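You operate a simulated robot arm through the tools that you are given. There is no shell and no other tool. Be economical: measure what you need, move in short steps, check, and stop when the job is done.

You run a simulated robot arm. Do the job below in one go: nothing can be reset, and whatever is moved stays where it is left.

Task
Take the setting block and put it on top of the red spool.

Only the result counts: the job must be done as asked and must still hold three seconds after the hand-in. Knocking over, shifting, dropping, spilling or breaking anything else fails it.

Robot
A 7-joint arm with a two-finger parallel gripper, fixed in place. Base frame: the origin is at the foot of the arm, x ahead of it, y to its left, z up; the work surface is at about z = 0. Readings come in m, rad, newtons and seconds.
With the tool pointing down near the work surface it reaches from about 0.22 to 0.58 m from the base axis. Its first joint turns from -1.152 to 1.152 rad. Payload 2.5 kg.
The TCP is the grasp point between the finger pads, 0.023 m short of the fingertips. In the tool frame z runs along the fingers and y along their closing line. Largest opening 0.094 m; finger width 0.038, thickness 0.01; the body of the gripper, 0.054 by 0.096 m, starts 0.039 m behind the TCP.
Orientation is told as [roll, pitch, yaw] about the base's x, y, z axes, in that order, counted from this pose: with the fingers straight down and closing along the base's y, the tool's x points along the base's -x, its y along +y and its z along -z.

Tools
- The arm moves only by the tool arm_command. Its argument "series" is a list that holds one entry, the list of rows, each a list of 7 numbers: the shift along the base's x, y, z in units of 500 mm (1.0 is 500 mm), then the turn, a rotation vector about the base's x, y, z in units of 120 degrees (1.0 is 120 degrees), then the closure, from 0 (fully open) to 1 (shut). In form: [[[dx, dy, dz, wx, wy, wz, hand], ...]]. A call has 1 to 10 rows; each row is the pose to reach, as a shift and turn from the pose commanded when the call began. A call with a number of a shift or a turn outside -1 to 1 is refused whole. Rows are played at 5 a second. More than 0.05 m and 0.15 rad between two rows, or a gripper value outside its range, and nothing of the call is played. Where a pose cannot be reached the arm comes as near as it can. A force on the tool above 40 N (or 10 N above the force at the start of the call, whichever is more), or a blocked arm, ends the call early, and 0.2 s more pass. Each finger travels about 0.108 m/s and halts on what it meets, pressing with about 32 N; the grip force reading is that of the motor and also rises with nothing between the fingers. The clock runs only during rows and for 0.2 s after the last one: add rows that repeat a pose to give the fingers time. The reply holds the time, the measured pose of the TCP, the force on the tool along the base axes, the opening and the grip force, in the units named above and with some noise, and new pictures: "views" is both (left out), scene, wrist or none.
- Cameras (640 x 400 px; columns grow to the right, rows downward): "scene" is fixed at [0.1214, -0.4041, 0.5485]; the picture's right is [0.83, -0.55, 0.00], its down [-0.29, -0.44, -0.85] and it looks along [0.47, 0.71, -0.53] (base axes); focal length 347 px, centre (320, 200). "wrist" rides on the gripper at [-0.039, 0, -0.044] in the tool frame; the picture's right is [0.00, -1.00, 0.00], its down [0.97, 0.00, -0.24] and it looks along [0.24, 0.00, 0.97] (tool axes); focal length 218 px, centre (320, 200). There is no depth. A picture from a camera that has moved, and an enlarged one, comes with that camera's place and axes in the base frame and with its lens.
- inspect(camera, box): a new picture of the part [left, top, right, bottom] of that camera's present view, enlarged. The clock stands still meanwhile.
- job_done(): hands the job in; it is judged then, once.

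Work in short steps. Places have to be worked out from the pictures, the camera data and where the tool is seen: move nearer, look again, correct. Check each grasp and each placing, and mend what went wrong. You have 90 turns and 170 pictures in all, those below and enlarged ones among them. Open the gripper and draw the arm clear of the work before you hand the job in, unless the task says otherwise; then end with one line.

The tools are called after "Call:" as a command line: name --argument value ..., lists and objects as JSON in quotes. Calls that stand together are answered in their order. arm_command: Moves the arm, as the interface text tells. Its arguments: {"type":"object","properties":{"series":{"type":"array"},"views":{"type":"string","enum":["both","scene","wrist","none"]}},"required":["series"]} The other tools are called the same way: inspect (camera, box) takes an enlarged picture of a part of a camera's view; job_done () hands the job in.

At the start:

```text
time_s: 0.0
ee_pos: [0.435, -0.1123, 0.3472]
tcp_rot: [-0.002, 0.0, 0.0]
ft_force: [0.5, 0.3, -0.2]
opening: 0.094
finger_force: 0.1
```

scene: 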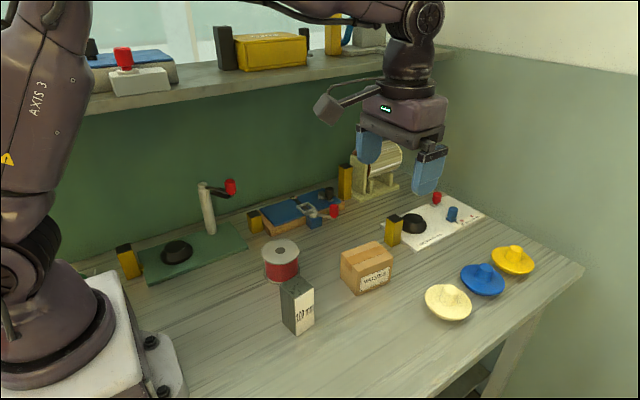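
wrist: 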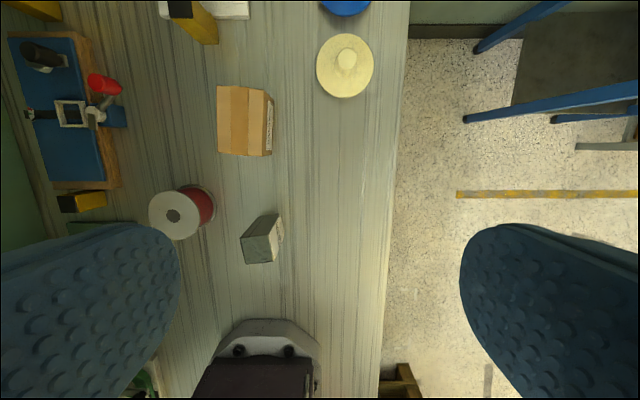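

I'll look closer at the grey-white block marked "100 mm" (probably the setting block) and the red spool.

Call:
inspect --camera "scene" --box '[240, 220, 400, 340]'

Call:
inspect --camera "wrist" --box '[140, 160, 300, 280]'

```text
3.33 times, centred on (320, 280) of scene
camera zoom: at [0.1214, -0.4041, 0.5485], right [0.83, -0.55, 0.0], down [-0.29, -0.44, -0.85], along [0.47, 0.71, -0.53], focal length 1156 px, centre (320, -67)
```

zoom: 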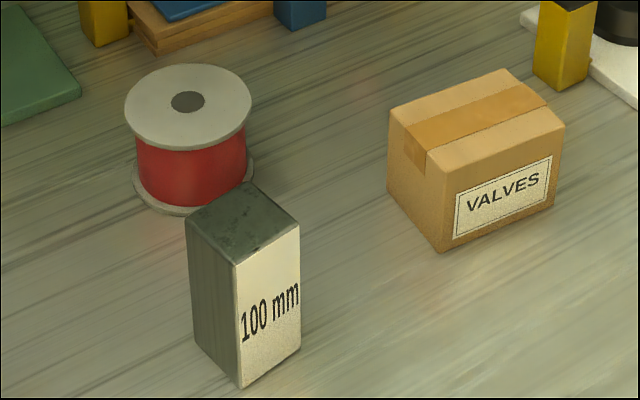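

```text
3.33 times, centred on (220, 220) of wrist
camera zoom: at [0.4731, -0.1126, 0.3903], right [0.0, -1.0, 0.0], down [-0.97, 0.0, 0.24], along [-0.24, 0.0, -0.97], focal length 728 px, centre (653, 133)
```

zoom: 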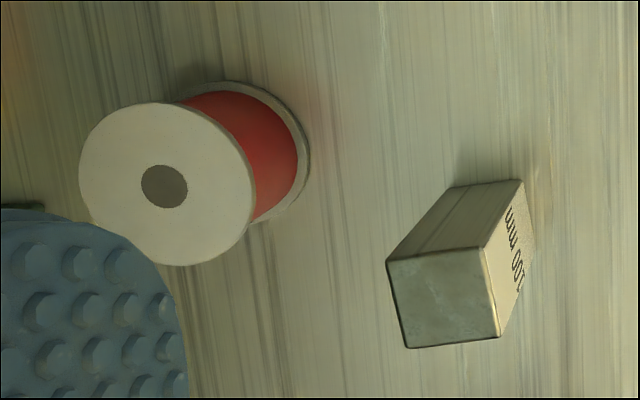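

The setting block is the upright "100 mm" block. I put it at about (0.327, -0.020), about 0.042 wide, yaw about +7°, top z≈0.097. The spool's top centre is about (0.367, 0.115, 0.068), with a radius of about 0.039. I'll move above the block and check.

Call:
arm_command --series '[[[-0.043, 0.037, -0.059, 0, 0, 0.012, 0], [-0.086, 0.074, -0.118, 0, 0, 0.023, 0], [-0.13, 0.11, -0.176, 0, 0, 0.035, 0], [-0.173, 0.147, -0.235, 0, 0, 0.046, 0], [-0.216, 0.184, -0.294, 0, 0, 0.058, 0], [-0.216, 0.184, -0.294, 0, 0, 0.058, 0], [-0.216, 0.184, -0.294, 0, 0, 0.058, 0]]]'

```text
time_s: 1.6
ee_pos: [0.3245, -0.0193, 0.1999]
tcp_rot: [0.002, -0.001, 0.121]
ft_force: [-0.2, 0.0, 0.5]
opening: 0.0939
finger_force: 0.0
camera wrist: at [0.3647, -0.0156, 0.2435], right [0.12, -0.99, 0.0], down [-0.96, -0.12, 0.24], along [-0.24, -0.03, -0.97], focal length 218 px, centre (320, 200)
```

scene: 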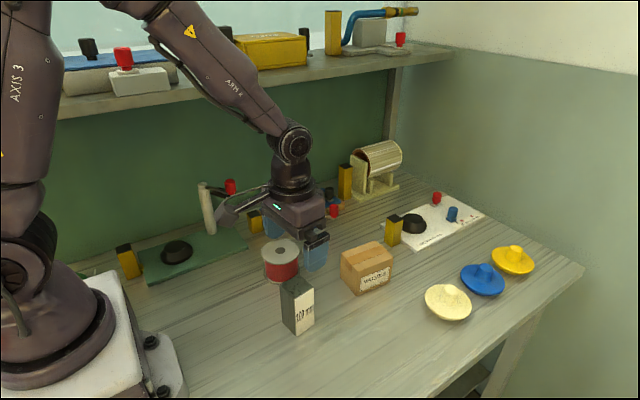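
wrist: 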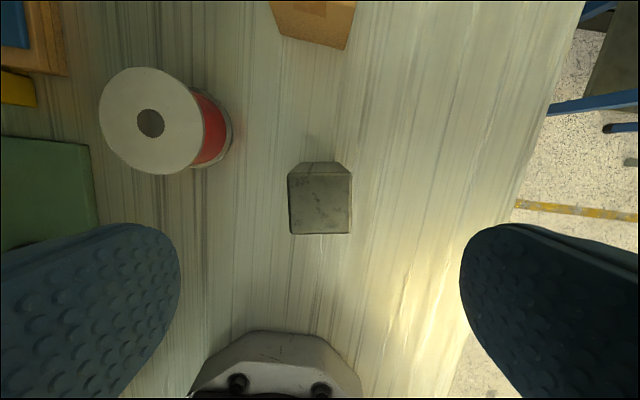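

The block is centred and aligned between the fingers. I'll go down to TCP z≈0.075 with the gripper open.

Call:
arm_command --series '[[[0.003, 0, -0.07, 0, 0, 0, 0], [0.003, 0, -0.14, 0, 0, 0, 0], [0.003, 0, -0.2, 0, 0, 0, 0], [0.003, 0, -0.25, 0, 0, 0, 0], [0.003, 0, -0.25, 0, 0, 0, 0]]]'

```text
time_s: 2.8
ee_pos: [0.3275, -0.0204, 0.0758]
tcp_rot: [0.0, 0.0, 0.124]
ft_force: [0.5, 0.8, 0.5]
opening: 0.0941
finger_force: 0.1
camera wrist: at [0.3666, -0.0157, 0.1183], right [0.12, -0.99, 0.0], down [-0.96, -0.12, 0.24], along [-0.24, -0.03, -0.97], focal length 218 px, centre (320, 200)
```

scene: 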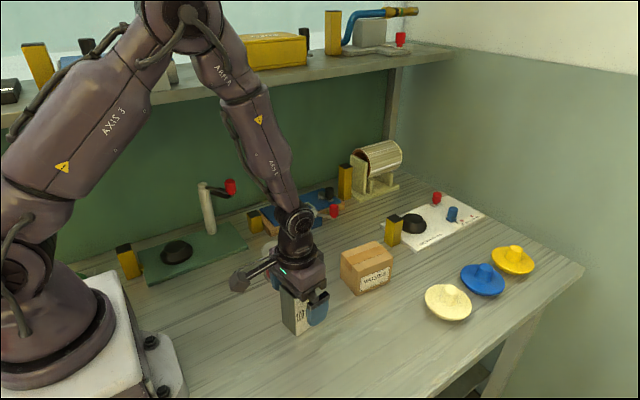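
wrist: 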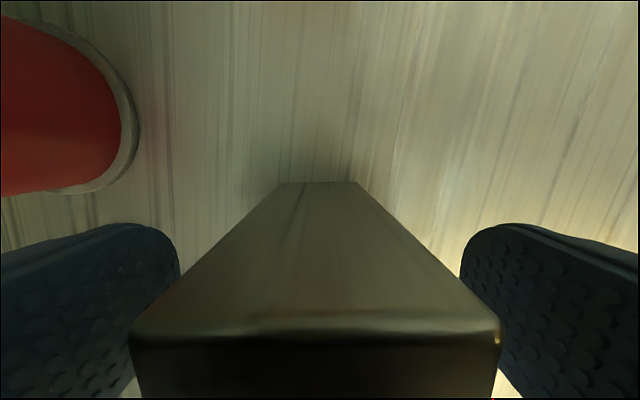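

The fingers straddle the block evenly, so I'll close them.

Call:
arm_command --series '[[[0, 0, 0, 0, 0, 0, 0.3], [0, 0, 0, 0, 0, 0, 0.6], [0, 0, 0, 0, 0, 0, 1], [0, 0, 0, 0, 0, 0, 1], [0, 0, 0, 0, 0, 0, 1]]]' --views "none"

```text
time_s: 4.0
ee_pos: [0.327, -0.0204, 0.0764]
tcp_rot: [0.0, 0.0, 0.122]
ft_force: [0.8, 0.4, 0.5]
opening: 0.0448
finger_force: 31.7
```

The block is gripped at an opening of 0.045. I'll lift slowly by 0.11 m.

Call:
arm_command --series '[[[0, 0, 0.02, 0, 0, 0, 1], [0, 0, 0.06, 0, 0, 0, 1], [0, 0, 0.1, 0, 0, 0, 1], [0, 0, 0.14, 0, 0, 0, 1], [0, 0, 0.18, 0, 0, 0, 1], [0, 0, 0.22, 0, 0, 0, 1], [0, 0, 0.22, 0, 0, 0, 1]]]'

```text
time_s: 5.6
ee_pos: [0.327, -0.0205, 0.1839]
tcp_rot: [-0.001, 0.002, 0.122]
ft_force: [0.0, 0.2, -5.0]
opening: 0.0448
finger_force: 31.9
camera wrist: at [0.3664, -0.0158, 0.2273], right [0.12, -0.99, 0.0], down [-0.96, -0.12, 0.24], along [-0.24, -0.03, -0.97], focal length 218 px, centre (320, 200)
```

scene: 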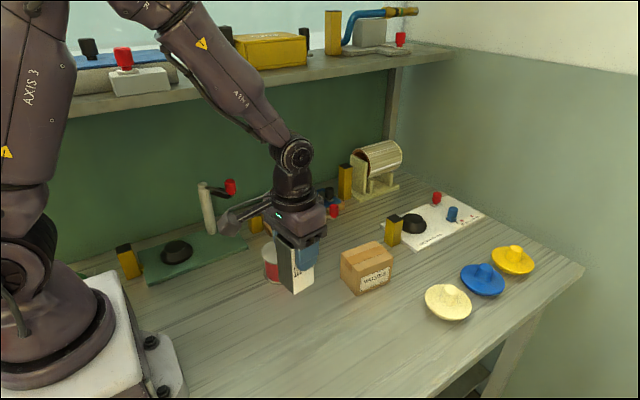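
wrist: 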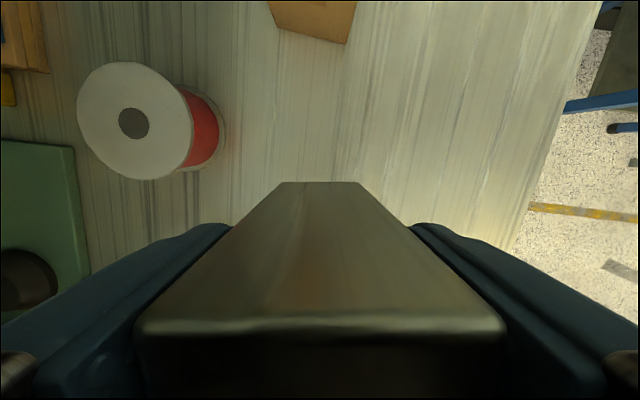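

The lift held with no slip, and the block's bottom is about 0.076 below the TCP. The spool's top centre again works out at (0.366, 0.114). I'll carry the block over it at this height.

Call:
arm_command --series '[[[0.013, 0.045, 0, 0, 0, 0, 1], [0.026, 0.09, 0, 0, 0, 0, 1], [0.039, 0.135, 0, 0, 0, 0, 1], [0.052, 0.18, 0, 0, 0, 0, 1], [0.065, 0.225, 0, 0, 0, 0, 1], [0.078, 0.269, 0, 0, 0, 0, 1], [0.078, 0.269, 0, 0, 0, 0, 1], [0.078, 0.269, 0, 0, 0, 0, 1]]]'

Call:
inspect --camera "scene" --box '[220, 190, 348, 286]'

```text
time_s: 7.4
ee_pos: [0.3658, 0.1147, 0.1844]
tcp_rot: [-0.001, 0.0, 0.121]
ft_force: [0.1, 0.2, -4.8]
opening: 0.0449
finger_force: 32.4
camera wrist: at [0.4053, 0.1195, 0.2281], right [0.12, -0.99, 0.0], down [-0.96, -0.12, 0.24], along [-0.24, -0.03, -0.97], focal length 218 px, centre (320, 200)
```

scene: 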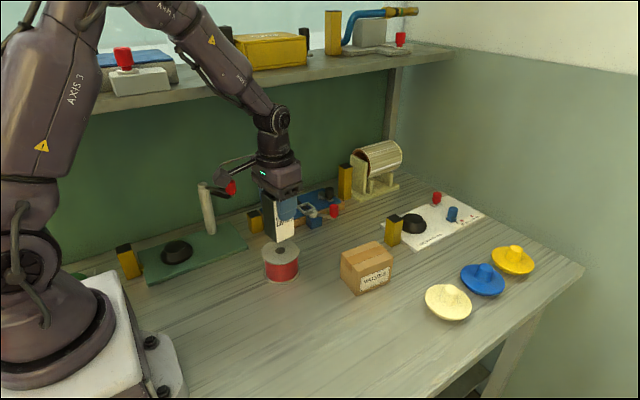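
wrist: 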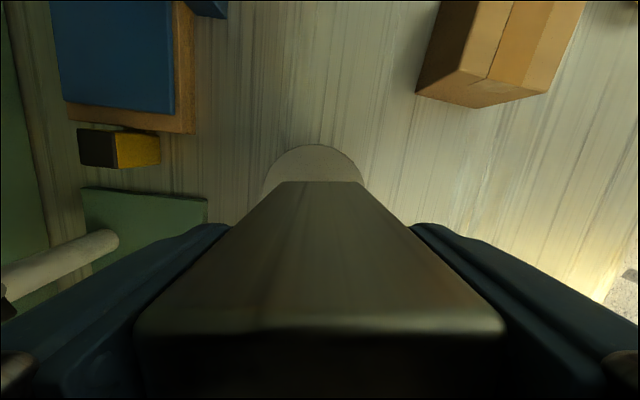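

```text
4.17 times, centred on (284, 238) of scene
camera zoom: at [0.1215, -0.4041, 0.5485], right [0.83, -0.55, 0.0], down [-0.29, -0.44, -0.85], along [0.47, 0.71, -0.53], focal length 1445 px, centre (470, 42)
```

zoom: 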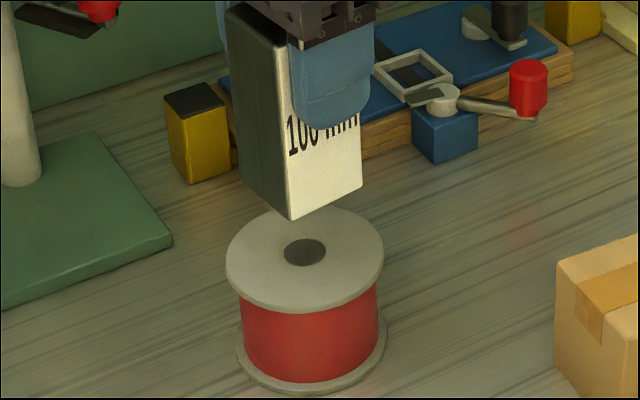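

The block is over the spool. The wrist view suggests the disc may be a few mm to the left, so I'll enlarge it to measure.

Call:
inspect --camera "wrist" --box '[240, 130, 400, 230]'

```text
4.00 times, centred on (320, 180) of wrist
camera zoom: at [0.4053, 0.1195, 0.2281], right [0.12, -0.99, 0.0], down [-0.96, -0.12, 0.24], along [-0.24, -0.03, -0.97], focal length 873 px, centre (320, 280)
```

zoom: 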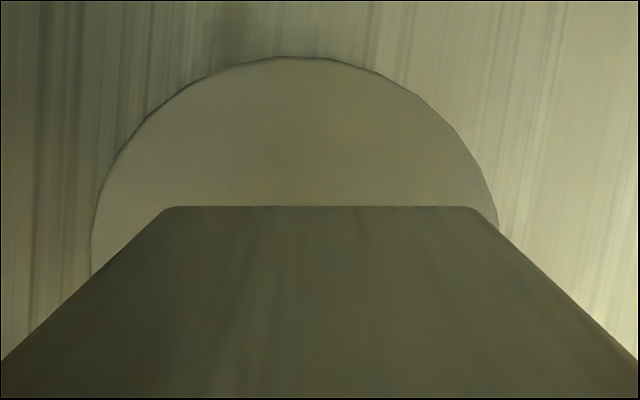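

The disc is about 4 mm to +y of the block. I'll correct that and go down to just above the spool.

Call:
arm_command --series '[[[0.002, 0.008, 0, 0, 0, 0, 1], [0.002, 0.008, -0.02, 0, 0, 0, 1], [0.002, 0.008, -0.04, 0, 0, 0, 1], [0.002, 0.008, -0.056, 0, 0, 0, 1], [0.002, 0.008, -0.064, 0, 0, 0, 1], [0.002, 0.008, -0.064, 0, 0, 0, 1]]]' --views "none"

Call:
inspect --camera "scene" --box '[240, 220, 320, 280]'

Call:
inspect --camera "wrist" --box '[240, 130, 400, 230]'

```text
time_s: 8.8
ee_pos: [0.3671, 0.1188, 0.1527]
tcp_rot: [0.002, -0.001, 0.123]
ft_force: [0.2, -0.1, -4.9]
opening: 0.0448
finger_force: 31.9
```

```text
6.67 times, centred on (280, 250) of scene
camera zoom: at [0.1215, -0.4041, 0.5485], right [0.83, -0.55, 0.0], down [-0.29, -0.44, -0.85], along [0.47, 0.71, -0.53], focal length 2311 px, centre (587, -133)
```

zoom: 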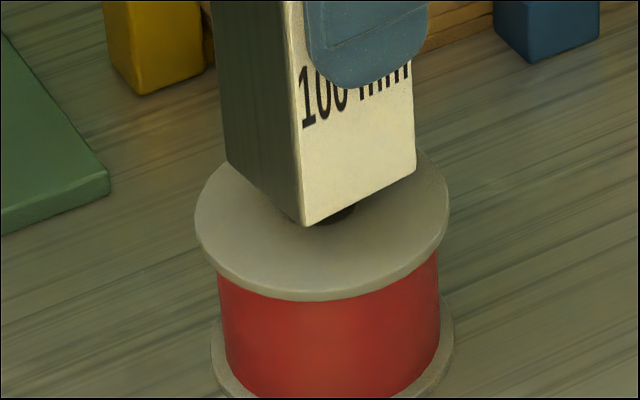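

```text
4.00 times, centred on (320, 180) of wrist
camera zoom: at [0.4063, 0.123, 0.1964], right [0.12, -0.99, 0.0], down [-0.96, -0.12, 0.24], along [-0.24, -0.03, -0.97], focal length 873 px, centre (320, 280)
```

zoom: 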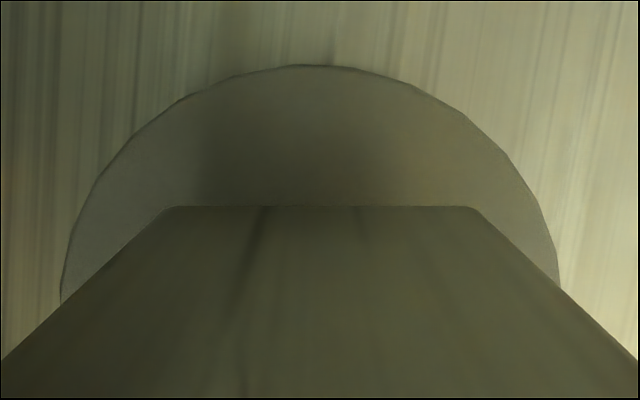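

The block is now centred to within about 1 mm, with roughly 8–10 mm still to go. I'll lower 6 mm.

Call:
arm_command --series '[[[0, 0.001, -0.004, 0, 0, 0, 1], [0, 0.001, -0.008, 0, 0, 0, 1], [0, 0.001, -0.012, 0, 0, 0, 1], [0, 0.001, -0.012, 0, 0, 0, 1]]]' --views "none"

Call:
inspect --camera "scene" --box '[240, 220, 320, 280]'

```text
time_s: 9.8
ee_pos: [0.3664, 0.1186, 0.1467]
tcp_rot: [0.002, 0.001, 0.123]
ft_force: [-0.3, -0.3, -6.1]
opening: 0.0447
finger_force: 32.1
```

```text
6.67 times, centred on (280, 250) of scene
camera zoom: at [0.1215, -0.4041, 0.5485], right [0.83, -0.55, 0.0], down [-0.29, -0.44, -0.85], along [0.47, 0.71, -0.53], focal length 2311 px, centre (587, -133)
```

zoom: 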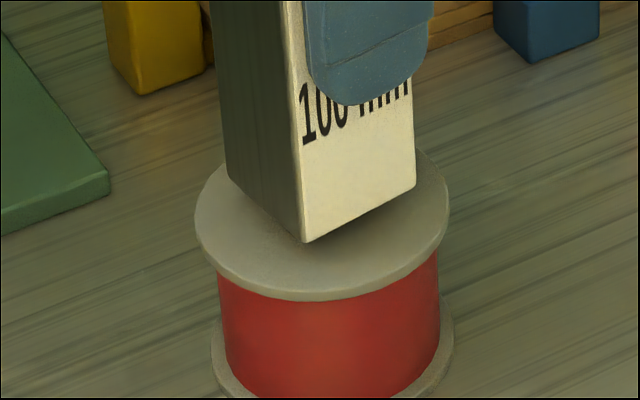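

Still not touching. I'll lower in 1 mm steps, watching the force.

Call:
arm_command --series '[[[0, 0, -0.002, 0, 0, 0, 1], [0, 0, -0.004, 0, 0, 0, 1], [0, 0, -0.004, 0, 0, 0, 1]]]' --views "none"

```text
time_s: 10.6
ee_pos: [0.3668, 0.1197, 0.1449]
tcp_rot: [0.0, 0.0, 0.124]
ft_force: [0.0, -0.4, -6.3]
opening: 0.0447
finger_force: 31.8
```

No contact yet, so I'll continue down.

Call:
arm_command --series '[[[0, 0, -0.002, 0, 0, 0, 1], [0, 0, -0.002, 0, 0, 0, 1]]]' --views "none"

Call:
inspect --camera "scene" --box '[240, 220, 320, 280]'

```text
time_s: 11.2
ee_pos: [0.3661, 0.1186, 0.1441]
tcp_rot: [0.001, -0.001, 0.121]
ft_force: [0.5, -0.8, -4.9]
opening: 0.0449
finger_force: 32.0
```

```text
6.67 times, centred on (280, 250) of scene
camera zoom: at [0.1215, -0.4041, 0.5485], right [0.83, -0.55, 0.0], down [-0.29, -0.44, -0.85], along [0.47, 0.71, -0.53], focal length 2311 px, centre (587, -133)
```

zoom: 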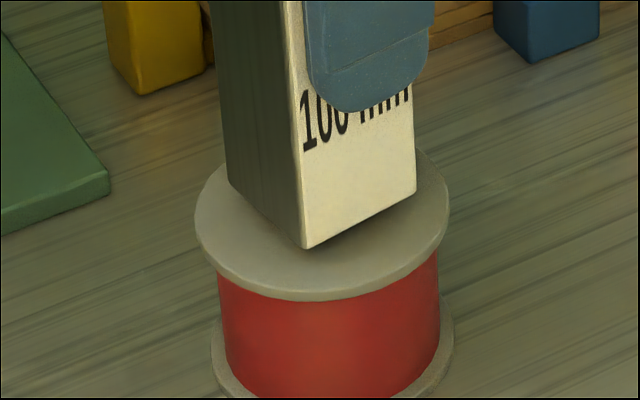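

There's still a slight gap and no contact. I'll keep stepping down.

Call:
arm_command --series '[[[0, 0, -0.002, 0, 0, 0, 1], [0, 0, -0.002, 0, 0, 0, 1]]]' --views "none"

Call:
arm_command --series '[[[0, 0, -0.002, 0, 0, 0, 1], [0, 0, -0.002, 0, 0, 0, 1]]]' --views "none"

Call:
inspect --camera "scene" --box '[240, 220, 320, 280]'

```text
time_s: 11.8
ee_pos: [0.3671, 0.1191, 0.1432]
tcp_rot: [-0.001, 0.0, 0.122]
ft_force: [0.4, -0.2, -5.8]
opening: 0.0451
finger_force: 32.4
```

```text
time_s: 12.4
ee_pos: [0.368, 0.1193, 0.142]
tcp_rot: [0.001, 0.0, 0.123]
ft_force: [-0.3, -0.2, -5.2]
opening: 0.0449
finger_force: 32.2
```

```text
6.67 times, centred on (280, 250) of scene
camera zoom: at [0.1215, -0.4041, 0.5485], right [0.83, -0.55, 0.0], down [-0.29, -0.44, -0.85], along [0.47, 0.71, -0.53], focal length 2311 px, centre (587, -133)
```

zoom: 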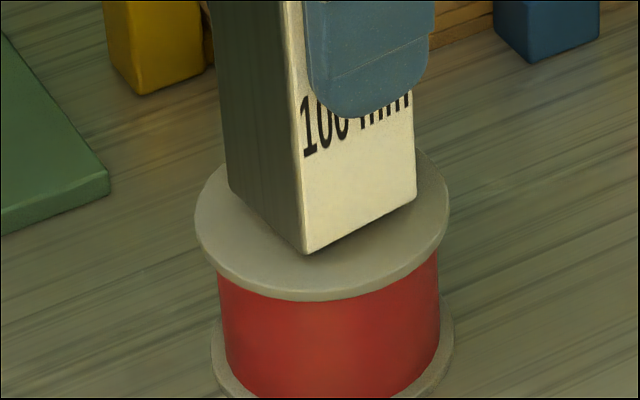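

The shadow gap is nearly closed. I'll take two more 1 mm steps.

Call:
arm_command --series '[[[0, 0, -0.002, 0, 0, 0, 1], [0, 0, -0.002, 0, 0, 0, 1]]]' --views "none"

Call:
arm_command --series '[[[0, 0, -0.002, 0, 0, 0, 1], [0, 0, -0.002, 0, 0, 0, 1]]]' --views "none"

Call:
inspect --camera "scene" --box '[240, 220, 320, 280]'

```text
time_s: 13.0
ee_pos: [0.3665, 0.1196, 0.141]
tcp_rot: [0.0, -0.001, 0.122]
ft_force: [-0.4, 0.3, -5.5]
opening: 0.0451
finger_force: 31.6
```

```text
time_s: 13.6
ee_pos: [0.3667, 0.1183, 0.1404]
tcp_rot: [-0.001, 0.002, 0.121]
ft_force: [-0.1, 0.0, -6.0]
opening: 0.0448
finger_force: 31.9
```

```text
6.67 times, centred on (280, 250) of scene
camera zoom: at [0.1215, -0.4041, 0.5485], right [0.83, -0.55, 0.0], down [-0.29, -0.44, -0.85], along [0.47, 0.71, -0.53], focal length 2311 px, centre (587, -133)
```

zoom: 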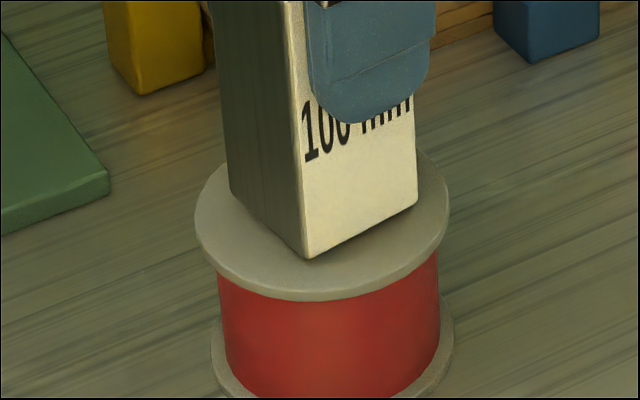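

The block footprint now lines up with the disc centre in the scene view, so contact should be very near. I'll step 1 mm more.

Call:
arm_command --series '[[[0, 0, -0.002, 0, 0, 0, 1], [0, 0, -0.002, 0, 0, 0, 1]]]' --views "none"

Call:
inspect --camera "scene" --box '[240, 220, 320, 280]'

```text
time_s: 14.2
ee_pos: [0.3676, 0.1189, 0.1389]
tcp_rot: [0.001, 0.001, 0.122]
ft_force: [0.0, -0.4, -5.6]
opening: 0.0449
finger_force: 32.4
```

```text
6.67 times, centred on (280, 250) of scene
camera zoom: at [0.1215, -0.4041, 0.5485], right [0.83, -0.55, 0.0], down [-0.29, -0.44, -0.85], along [0.47, 0.71, -0.53], focal length 2311 px, centre (587, -133)
```

zoom: 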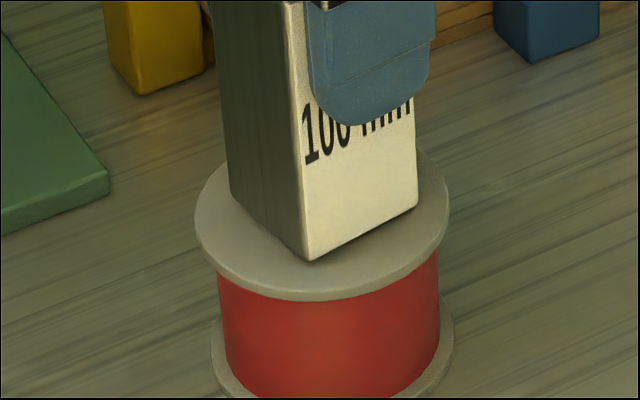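

Still no force change. I'll take another 1 mm step.

Call:
arm_command --series '[[[0, 0, -0.002, 0, 0, 0, 1], [0, 0, -0.002, 0, 0, 0, 1]]]' --views "none"

Call:
inspect --camera "scene" --box '[240, 220, 320, 280]'

```text
time_s: 14.8
ee_pos: [0.3681, 0.1192, 0.1392]
tcp_rot: [-0.001, 0.001, 0.122]
ft_force: [0.2, 0.7, -5.1]
opening: 0.0448
finger_force: 32.3
```

```text
6.67 times, centred on (280, 250) of scene
camera zoom: at [0.1215, -0.4041, 0.5485], right [0.83, -0.55, 0.0], down [-0.29, -0.44, -0.85], along [0.47, 0.71, -0.53], focal length 2311 px, centre (587, -133)
```

zoom: 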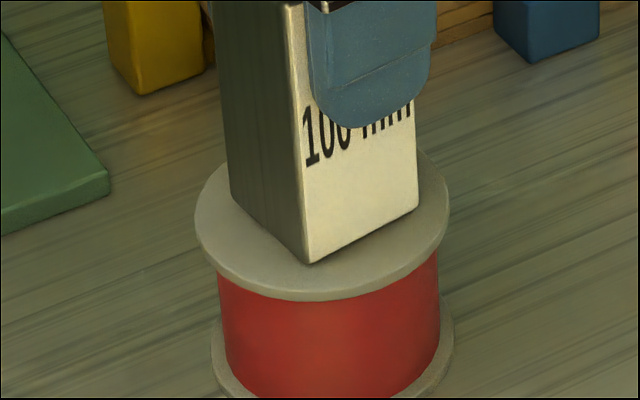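

It's still moving down freely, so I'll take two more steps of about 0.75 mm.

Call:
arm_command --series '[[[0, 0, -0.0015, 0, 0, 0, 1], [0, 0, -0.0015, 0, 0, 0, 1]]]' --views "none"

Call:
arm_command --series '[[[0, 0, -0.0015, 0, 0, 0, 1], [0, 0, -0.0015, 0, 0, 0, 1]]]' --views "none"

Call:
inspect --camera "scene" --box '[240, 220, 320, 280]'

```text
time_s: 15.4
ee_pos: [0.3668, 0.1204, 0.1383]
tcp_rot: [-0.002, 0.0, 0.121]
ft_force: [1.0, 0.7, -5.0]
opening: 0.045
finger_force: 32.3
```

```text
time_s: 16.0
ee_pos: [0.3674, 0.1189, 0.1382]
tcp_rot: [0.001, 0.0, 0.123]
ft_force: [-5.2, -2.5, 11.7]
opening: 0.045
finger_force: 32.4
```

```text
6.67 times, centred on (280, 250) of scene
camera zoom: at [0.1214, -0.4041, 0.5485], right [0.83, -0.55, 0.0], down [-0.29, -0.44, -0.85], along [0.47, 0.71, -0.53], focal length 2311 px, centre (587, -133)
```

zoom: 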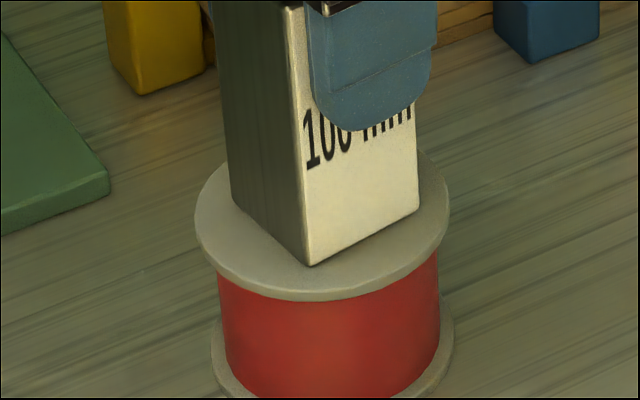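

Contact is confirmed: Fz went from about -5 to +11.7 N. The spool hasn't moved and the block is close to centred. I'll ease off about 0.4 mm, then open slowly.

Call:
arm_command --series '[[[0, 0, 0.0008, 0, 0, 0, 1], [0, 0, 0.0008, 0, 0, 0, 0.5], [0, 0, 0.0008, 0, 0, 0, 0.4], [0, 0, 0.0008, 0, 0, 0, 0.2], [0, 0, 0.0008, 0, 0, 0, 0], [0, 0, 0.0008, 0, 0, 0, 0], [0, 0, 0.0008, 0, 0, 0, 0]]]'

```text
time_s: 17.6
ee_pos: [0.3673, 0.1186, 0.1371]
tcp_rot: [-0.001, 0.0, 0.121]
ft_force: [0.2, 0.4, 0.5]
opening: 0.094
finger_force: 0.0
camera wrist: at [0.4065, 0.123, 0.1804], right [0.12, -0.99, 0.0], down [-0.96, -0.12, 0.24], along [-0.24, -0.03, -0.97], focal length 218 px, centre (320, 200)
```

scene: 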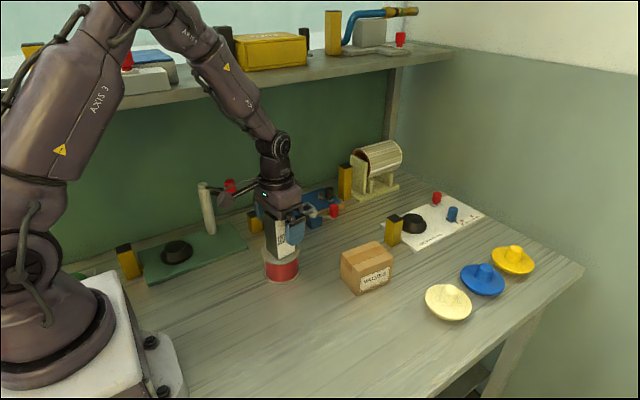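
wrist: 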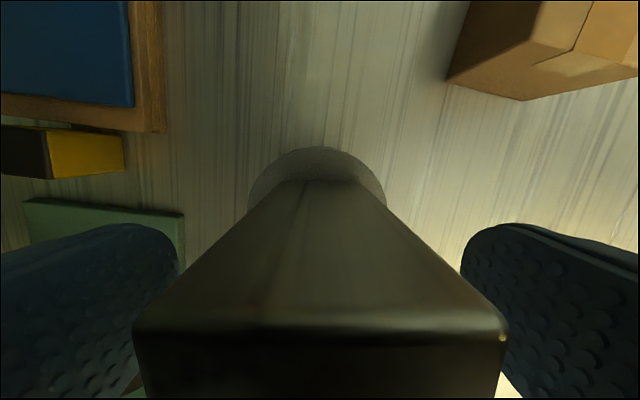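

The gripper is open and the block is standing free. I'll raise the arm straight up, then check.

Call:
arm_command --series '[[[0, 0, 0.05, 0, 0, 0, 0], [0, 0, 0.12, 0, 0, 0, 0], [0, 0, 0.19, 0, 0, 0, 0], [0, 0, 0.26, 0, 0, 0, 0], [0, 0, 0.33, 0, 0, 0, 0], [0, 0, 0.33, 0, 0, 0, 0]]]'

Call:
inspect --camera "scene" --box '[220, 190, 348, 286]'

```text
time_s: 19.0
ee_pos: [0.3671, 0.119, 0.3033]
tcp_rot: [-0.001, 0.0, 0.122]
ft_force: [0.2, -0.7, 0.5]
opening: 0.094
finger_force: 0.0
camera wrist: at [0.4068, 0.1231, 0.3472], right [0.12, -0.99, 0.0], down [-0.96, -0.12, 0.24], along [-0.24, -0.03, -0.97], focal length 218 px, centre (320, 200)
```

scene: 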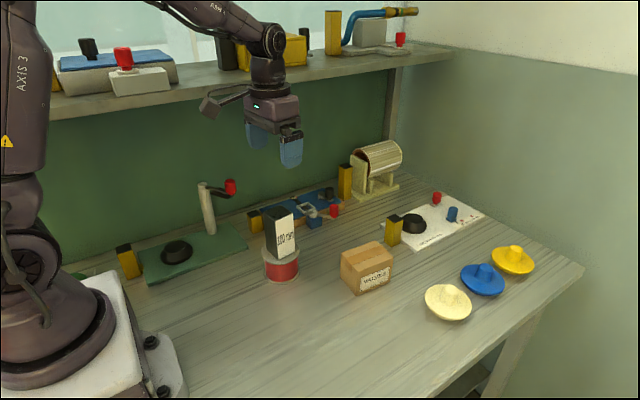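
wrist: 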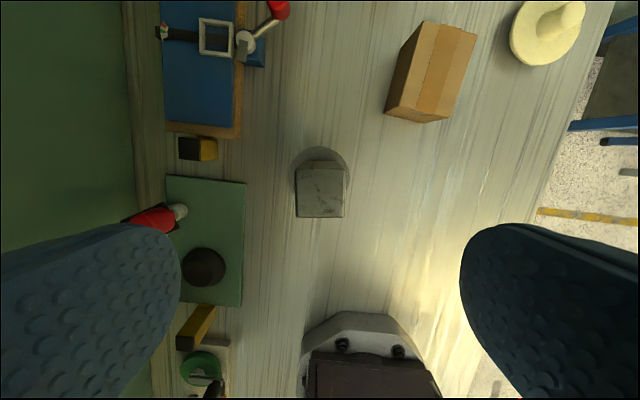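

```text
4.17 times, centred on (284, 238) of scene
camera zoom: at [0.1214, -0.4041, 0.5485], right [0.83, -0.55, 0.0], down [-0.29, -0.44, -0.85], along [0.47, 0.71, -0.53], focal length 1445 px, centre (470, 42)
```

zoom: 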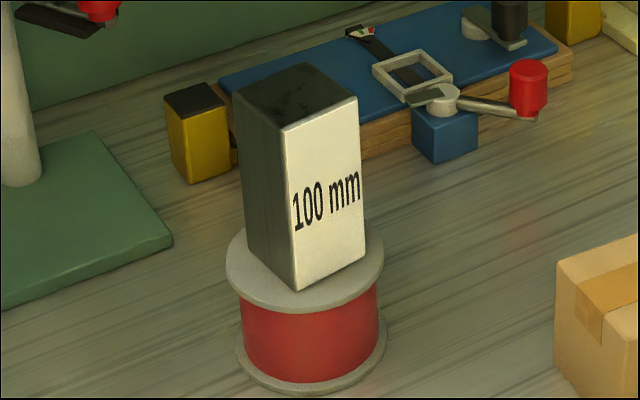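

The block stands upright and centred on the red spool, the other objects look undisturbed, and the arm is clear. I'll hand the job in.

Call:
job_done

```text
The job is handed in.
```

The 100 mm setting block is standing upright near the centre of the red spool, with the gripper open, the arm clear of the work, and nothing else visibly moved.
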